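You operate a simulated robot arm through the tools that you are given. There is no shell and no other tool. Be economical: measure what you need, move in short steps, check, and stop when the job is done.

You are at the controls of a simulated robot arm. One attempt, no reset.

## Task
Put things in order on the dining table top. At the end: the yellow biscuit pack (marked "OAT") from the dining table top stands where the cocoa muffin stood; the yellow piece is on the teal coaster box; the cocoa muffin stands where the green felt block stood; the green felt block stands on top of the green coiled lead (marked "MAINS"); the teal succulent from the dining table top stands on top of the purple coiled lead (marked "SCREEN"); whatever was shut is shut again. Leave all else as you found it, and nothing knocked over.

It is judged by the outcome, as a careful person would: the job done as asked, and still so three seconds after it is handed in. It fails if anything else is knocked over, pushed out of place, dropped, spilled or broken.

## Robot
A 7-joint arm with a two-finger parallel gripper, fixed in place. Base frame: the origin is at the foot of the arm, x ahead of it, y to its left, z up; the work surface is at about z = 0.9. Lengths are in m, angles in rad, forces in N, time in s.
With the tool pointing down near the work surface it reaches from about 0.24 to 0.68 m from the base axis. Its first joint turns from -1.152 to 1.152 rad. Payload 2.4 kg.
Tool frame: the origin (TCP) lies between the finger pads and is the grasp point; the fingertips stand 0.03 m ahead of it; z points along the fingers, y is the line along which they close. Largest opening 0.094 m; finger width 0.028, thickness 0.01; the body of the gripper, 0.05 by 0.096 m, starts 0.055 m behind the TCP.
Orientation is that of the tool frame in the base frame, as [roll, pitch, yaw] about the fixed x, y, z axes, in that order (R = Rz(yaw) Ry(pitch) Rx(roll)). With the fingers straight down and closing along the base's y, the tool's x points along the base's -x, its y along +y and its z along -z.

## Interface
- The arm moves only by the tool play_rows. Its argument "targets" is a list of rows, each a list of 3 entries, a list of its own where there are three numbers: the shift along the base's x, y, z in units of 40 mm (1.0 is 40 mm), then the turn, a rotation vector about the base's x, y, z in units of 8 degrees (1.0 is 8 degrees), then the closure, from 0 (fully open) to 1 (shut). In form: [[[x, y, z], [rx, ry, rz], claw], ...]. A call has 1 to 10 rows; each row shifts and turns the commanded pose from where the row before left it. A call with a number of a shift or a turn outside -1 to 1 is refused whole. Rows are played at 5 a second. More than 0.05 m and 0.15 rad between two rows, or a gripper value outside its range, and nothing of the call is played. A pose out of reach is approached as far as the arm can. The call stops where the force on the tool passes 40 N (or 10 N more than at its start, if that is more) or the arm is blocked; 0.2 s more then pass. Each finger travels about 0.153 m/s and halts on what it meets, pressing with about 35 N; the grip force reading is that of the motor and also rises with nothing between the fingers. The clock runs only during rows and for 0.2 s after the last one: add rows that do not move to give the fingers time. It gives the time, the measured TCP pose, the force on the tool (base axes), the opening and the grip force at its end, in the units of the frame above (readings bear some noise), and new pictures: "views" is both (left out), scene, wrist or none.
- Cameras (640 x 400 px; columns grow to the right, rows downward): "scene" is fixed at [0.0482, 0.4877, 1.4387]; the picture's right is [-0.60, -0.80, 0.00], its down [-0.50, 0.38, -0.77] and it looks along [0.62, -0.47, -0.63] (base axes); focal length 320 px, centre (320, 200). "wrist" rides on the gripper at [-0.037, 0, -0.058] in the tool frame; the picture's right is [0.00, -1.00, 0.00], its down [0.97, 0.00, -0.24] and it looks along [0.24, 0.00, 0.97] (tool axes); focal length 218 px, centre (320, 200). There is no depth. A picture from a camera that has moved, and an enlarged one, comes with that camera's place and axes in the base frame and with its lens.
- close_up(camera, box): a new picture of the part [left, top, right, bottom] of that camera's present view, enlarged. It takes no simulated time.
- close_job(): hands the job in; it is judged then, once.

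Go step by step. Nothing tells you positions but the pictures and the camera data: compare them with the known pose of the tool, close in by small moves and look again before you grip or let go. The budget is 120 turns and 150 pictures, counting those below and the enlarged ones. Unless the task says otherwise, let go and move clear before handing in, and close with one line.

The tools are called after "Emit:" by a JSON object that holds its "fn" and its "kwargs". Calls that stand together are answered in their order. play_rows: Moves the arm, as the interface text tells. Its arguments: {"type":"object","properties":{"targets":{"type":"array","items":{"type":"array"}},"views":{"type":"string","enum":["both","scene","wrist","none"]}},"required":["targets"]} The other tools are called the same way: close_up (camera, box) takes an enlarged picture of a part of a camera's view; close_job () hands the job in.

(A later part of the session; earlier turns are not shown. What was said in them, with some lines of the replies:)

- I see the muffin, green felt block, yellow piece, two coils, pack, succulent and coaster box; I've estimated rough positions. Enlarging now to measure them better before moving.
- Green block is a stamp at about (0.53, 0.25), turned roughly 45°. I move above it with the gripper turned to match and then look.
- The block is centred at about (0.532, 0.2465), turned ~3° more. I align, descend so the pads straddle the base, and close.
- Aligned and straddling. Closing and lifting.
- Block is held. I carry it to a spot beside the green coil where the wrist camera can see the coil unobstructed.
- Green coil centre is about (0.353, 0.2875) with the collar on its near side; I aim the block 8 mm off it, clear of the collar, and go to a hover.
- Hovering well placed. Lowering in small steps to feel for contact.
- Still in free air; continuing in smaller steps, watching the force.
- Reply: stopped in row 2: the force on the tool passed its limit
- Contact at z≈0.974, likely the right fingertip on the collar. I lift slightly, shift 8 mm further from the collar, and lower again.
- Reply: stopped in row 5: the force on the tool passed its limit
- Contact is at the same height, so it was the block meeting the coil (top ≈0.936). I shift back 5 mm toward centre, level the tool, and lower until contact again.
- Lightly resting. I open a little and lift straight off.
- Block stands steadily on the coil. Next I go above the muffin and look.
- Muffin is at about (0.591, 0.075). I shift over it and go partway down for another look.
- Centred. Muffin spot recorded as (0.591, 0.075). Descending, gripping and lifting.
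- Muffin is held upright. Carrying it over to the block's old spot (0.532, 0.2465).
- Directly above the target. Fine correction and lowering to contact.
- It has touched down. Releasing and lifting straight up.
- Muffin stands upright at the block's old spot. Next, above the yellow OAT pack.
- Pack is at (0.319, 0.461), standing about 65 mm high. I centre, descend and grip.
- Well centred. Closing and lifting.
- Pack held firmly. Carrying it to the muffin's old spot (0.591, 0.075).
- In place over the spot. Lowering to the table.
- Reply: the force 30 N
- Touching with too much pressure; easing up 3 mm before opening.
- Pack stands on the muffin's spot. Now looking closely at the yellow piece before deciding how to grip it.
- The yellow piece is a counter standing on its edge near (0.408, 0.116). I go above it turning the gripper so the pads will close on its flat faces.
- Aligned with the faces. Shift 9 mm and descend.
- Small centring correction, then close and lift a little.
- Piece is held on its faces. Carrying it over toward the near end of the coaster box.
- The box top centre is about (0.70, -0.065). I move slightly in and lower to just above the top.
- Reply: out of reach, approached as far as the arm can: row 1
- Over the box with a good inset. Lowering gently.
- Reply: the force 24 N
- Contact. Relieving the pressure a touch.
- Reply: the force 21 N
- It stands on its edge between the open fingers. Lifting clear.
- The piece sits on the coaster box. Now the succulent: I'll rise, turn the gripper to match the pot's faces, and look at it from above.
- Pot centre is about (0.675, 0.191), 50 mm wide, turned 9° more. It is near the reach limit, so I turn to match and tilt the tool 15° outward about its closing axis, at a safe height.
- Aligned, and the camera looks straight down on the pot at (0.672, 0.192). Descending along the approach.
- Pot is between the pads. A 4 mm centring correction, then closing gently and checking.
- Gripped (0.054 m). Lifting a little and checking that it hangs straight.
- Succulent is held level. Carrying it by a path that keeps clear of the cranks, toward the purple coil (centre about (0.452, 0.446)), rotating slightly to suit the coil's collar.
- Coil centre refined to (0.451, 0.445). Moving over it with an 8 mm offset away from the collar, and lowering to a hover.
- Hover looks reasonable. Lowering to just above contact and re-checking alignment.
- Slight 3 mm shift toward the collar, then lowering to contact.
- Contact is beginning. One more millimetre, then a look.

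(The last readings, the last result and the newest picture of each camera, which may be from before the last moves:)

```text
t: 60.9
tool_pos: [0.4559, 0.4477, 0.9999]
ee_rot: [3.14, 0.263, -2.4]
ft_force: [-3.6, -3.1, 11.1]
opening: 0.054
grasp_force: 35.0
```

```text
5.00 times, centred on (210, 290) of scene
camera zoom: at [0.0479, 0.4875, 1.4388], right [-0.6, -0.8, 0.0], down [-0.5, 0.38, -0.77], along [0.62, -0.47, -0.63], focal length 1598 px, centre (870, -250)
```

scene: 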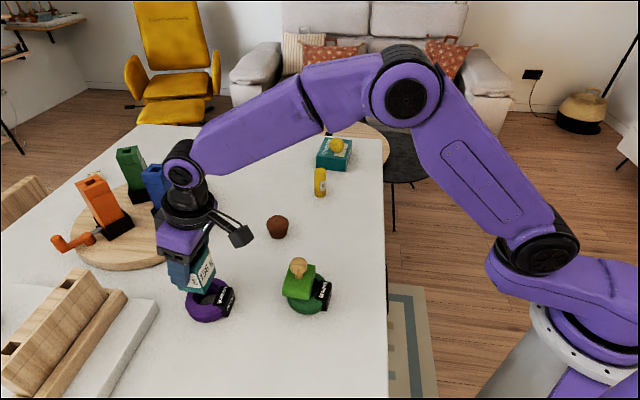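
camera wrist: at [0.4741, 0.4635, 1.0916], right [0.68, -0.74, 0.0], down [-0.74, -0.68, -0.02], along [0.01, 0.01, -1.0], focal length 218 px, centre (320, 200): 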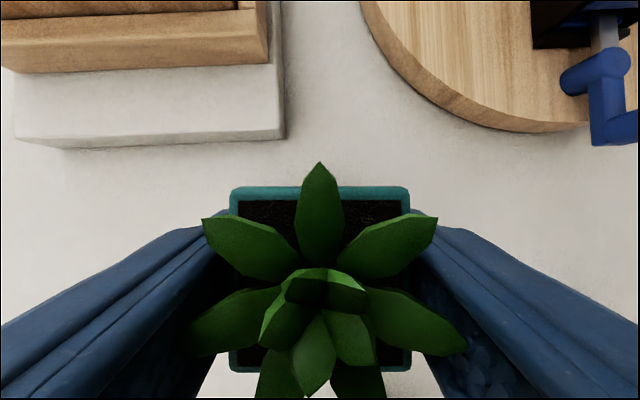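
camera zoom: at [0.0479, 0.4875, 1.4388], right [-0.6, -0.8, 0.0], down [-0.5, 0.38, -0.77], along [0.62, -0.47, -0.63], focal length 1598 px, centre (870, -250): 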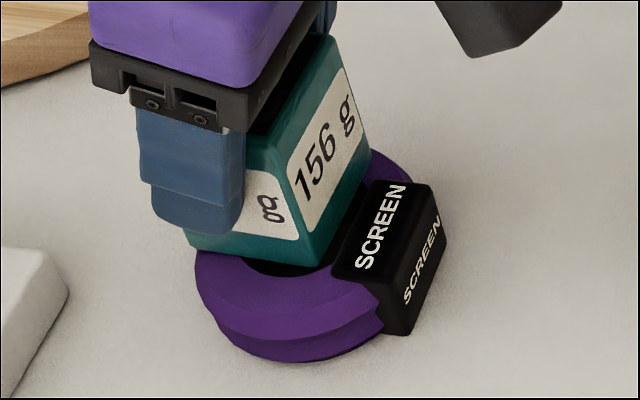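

Resting on the coil at the predicted height. Easing, opening, and withdrawing along the tool axis.

Emit:
{"fn": "play_rows", "kwargs": {"targets": [[[0, 0, 0.02], [0, 0, 0], 1], [[0, 0, 0], [0, 0, 0], 0.35], [[0, 0, 0], [0, 0, 0], 0.15], [[0, 0, 0], [0, 0, 0], 0.1], [[-0.08, -0.07, 0.4], [0, 0, 0], 0.1], [[-0.16, -0.14, 0.8], [0, 0, 0], 0.1], [[-0.16, -0.14, 0.8], [0, 0, 0], 0.1], [[-0.1, -0.1, 0.8], [0, 0, 0], 0.1], [[0, 0, 0], [0, 0, 0], 0.1]]}}

Emit:
{"fn": "close_up", "kwargs": {"camera": "scene", "box": [160, 230, 260, 330]}}

```text
t: 62.9
tool_pos: [0.4368, 0.4307, 1.1123]
ee_rot: [-3.14, 0.262, -2.396]
ft_force: [-0.1, 0.2, -1.1]
opening: 0.0846
grasp_force: 0.0
camera wrist: at [0.4516, 0.4449, 1.1785], right [0.68, -0.74, 0.0], down [-0.74, -0.68, -0.02], along [0.01, 0.01, -1.0], focal length 218 px, centre (320, 200)
```

scene: 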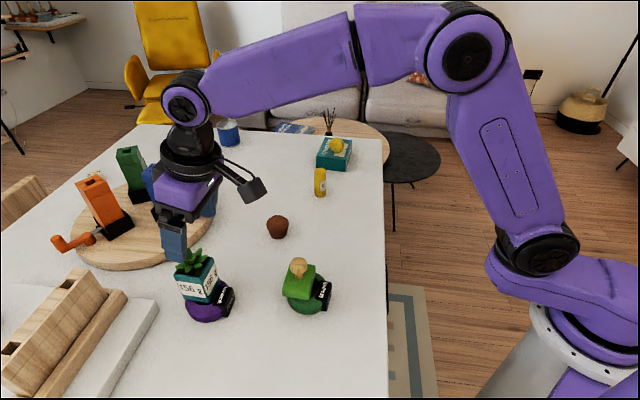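
wrist: 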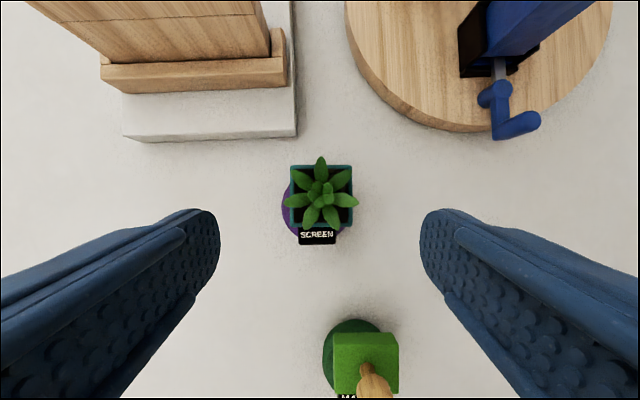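

```text
4.00 times, centred on (210, 280) of scene
camera zoom: at [0.0482, 0.4877, 1.4387], right [-0.6, -0.8, 0.0], down [-0.5, 0.38, -0.77], along [0.62, -0.47, -0.63], focal length 1279 px, centre (760, -120)
```

zoom: 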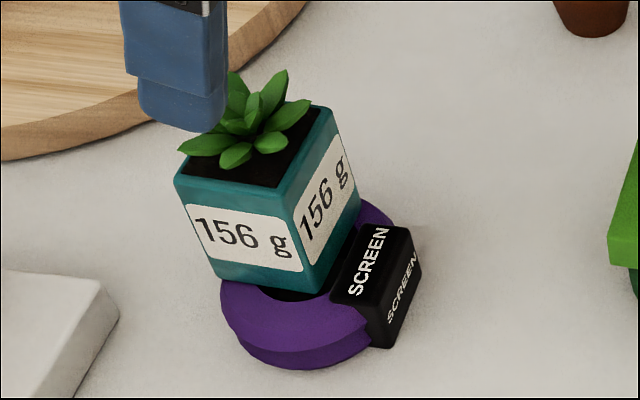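

Succulent stands on the purple coil. I retreat upward and do a last check of everything.

Emit:
{"fn": "play_rows", "kwargs": {"targets": [[[-0.3, -0.4, 0.8], [0, 0, 0], 0], [[-0.3, -0.4, 0.8], [0, 0, 0], 0], [[-0.3, -0.4, 0.6], [0, 0, 0], 0], [[0, -0.6, 0.2], [0, 0, 0], 0], [[0, -0.6, 0], [0, 0, 0], 0], [[0, 0, 0], [0, 0, 0], 0], [[0, 0, 0], [0, 0, 0], 0]]}}

Emit:
{"fn": "close_up", "kwargs": {"camera": "scene", "box": [160, 120, 390, 330]}}

```text
t: 64.5
tool_pos: [0.3978, 0.3346, 1.2102]
ee_rot: [3.141, 0.261, -2.398]
ft_force: [-0.3, 0.0, 0.0]
opening: 0.094
grasp_force: 0.1
camera wrist: at [0.4142, 0.3491, 1.2746], right [0.68, -0.74, 0.0], down [-0.74, -0.68, -0.02], along [0.01, 0.01, -1.0], focal length 218 px, centre (320, 200)
```

scene: 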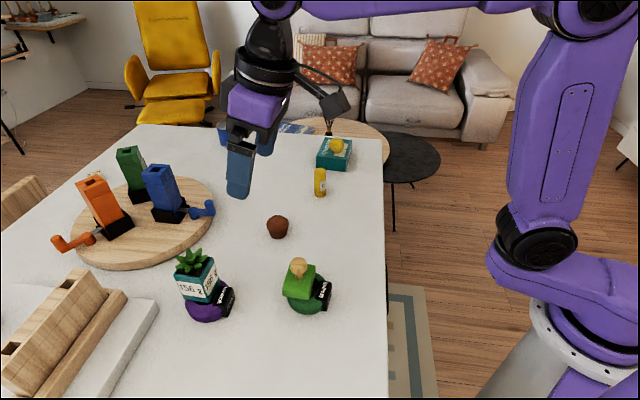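
wrist: 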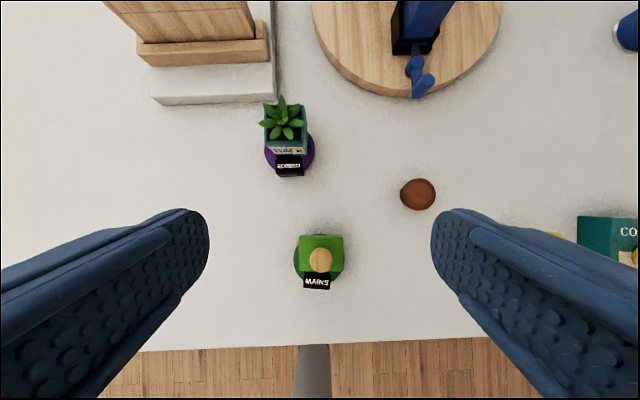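

```text
1.90 times, centred on (275, 225) of scene
camera zoom: at [0.0482, 0.4877, 1.4387], right [-0.6, -0.8, 0.0], down [-0.5, 0.38, -0.77], along [0.62, -0.47, -0.63], focal length 609 px, centre (406, 152)
```

zoom: 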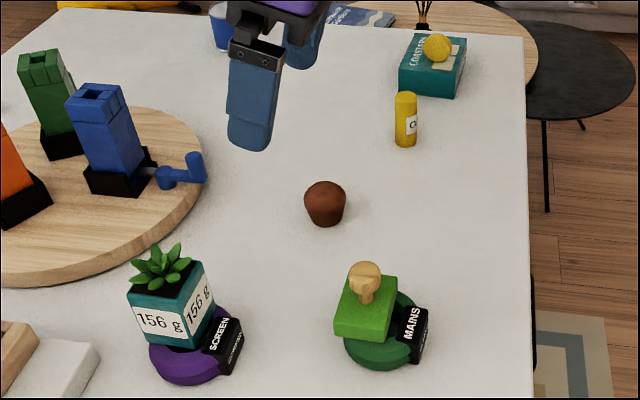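

Everything is in its place and upright, nothing else has moved, and the arm is clear. Handing in.

Emit:
{"fn": "close_job", "kwargs": {}}

```text
The job is handed in.
```

The job is handed in, with all five items where you asked and the arm clear. The yellow piece stands on its edge on the coaster box, as I found it. I opened nothing, so nothing needed shutting again, and nothing else was knocked over or moved.
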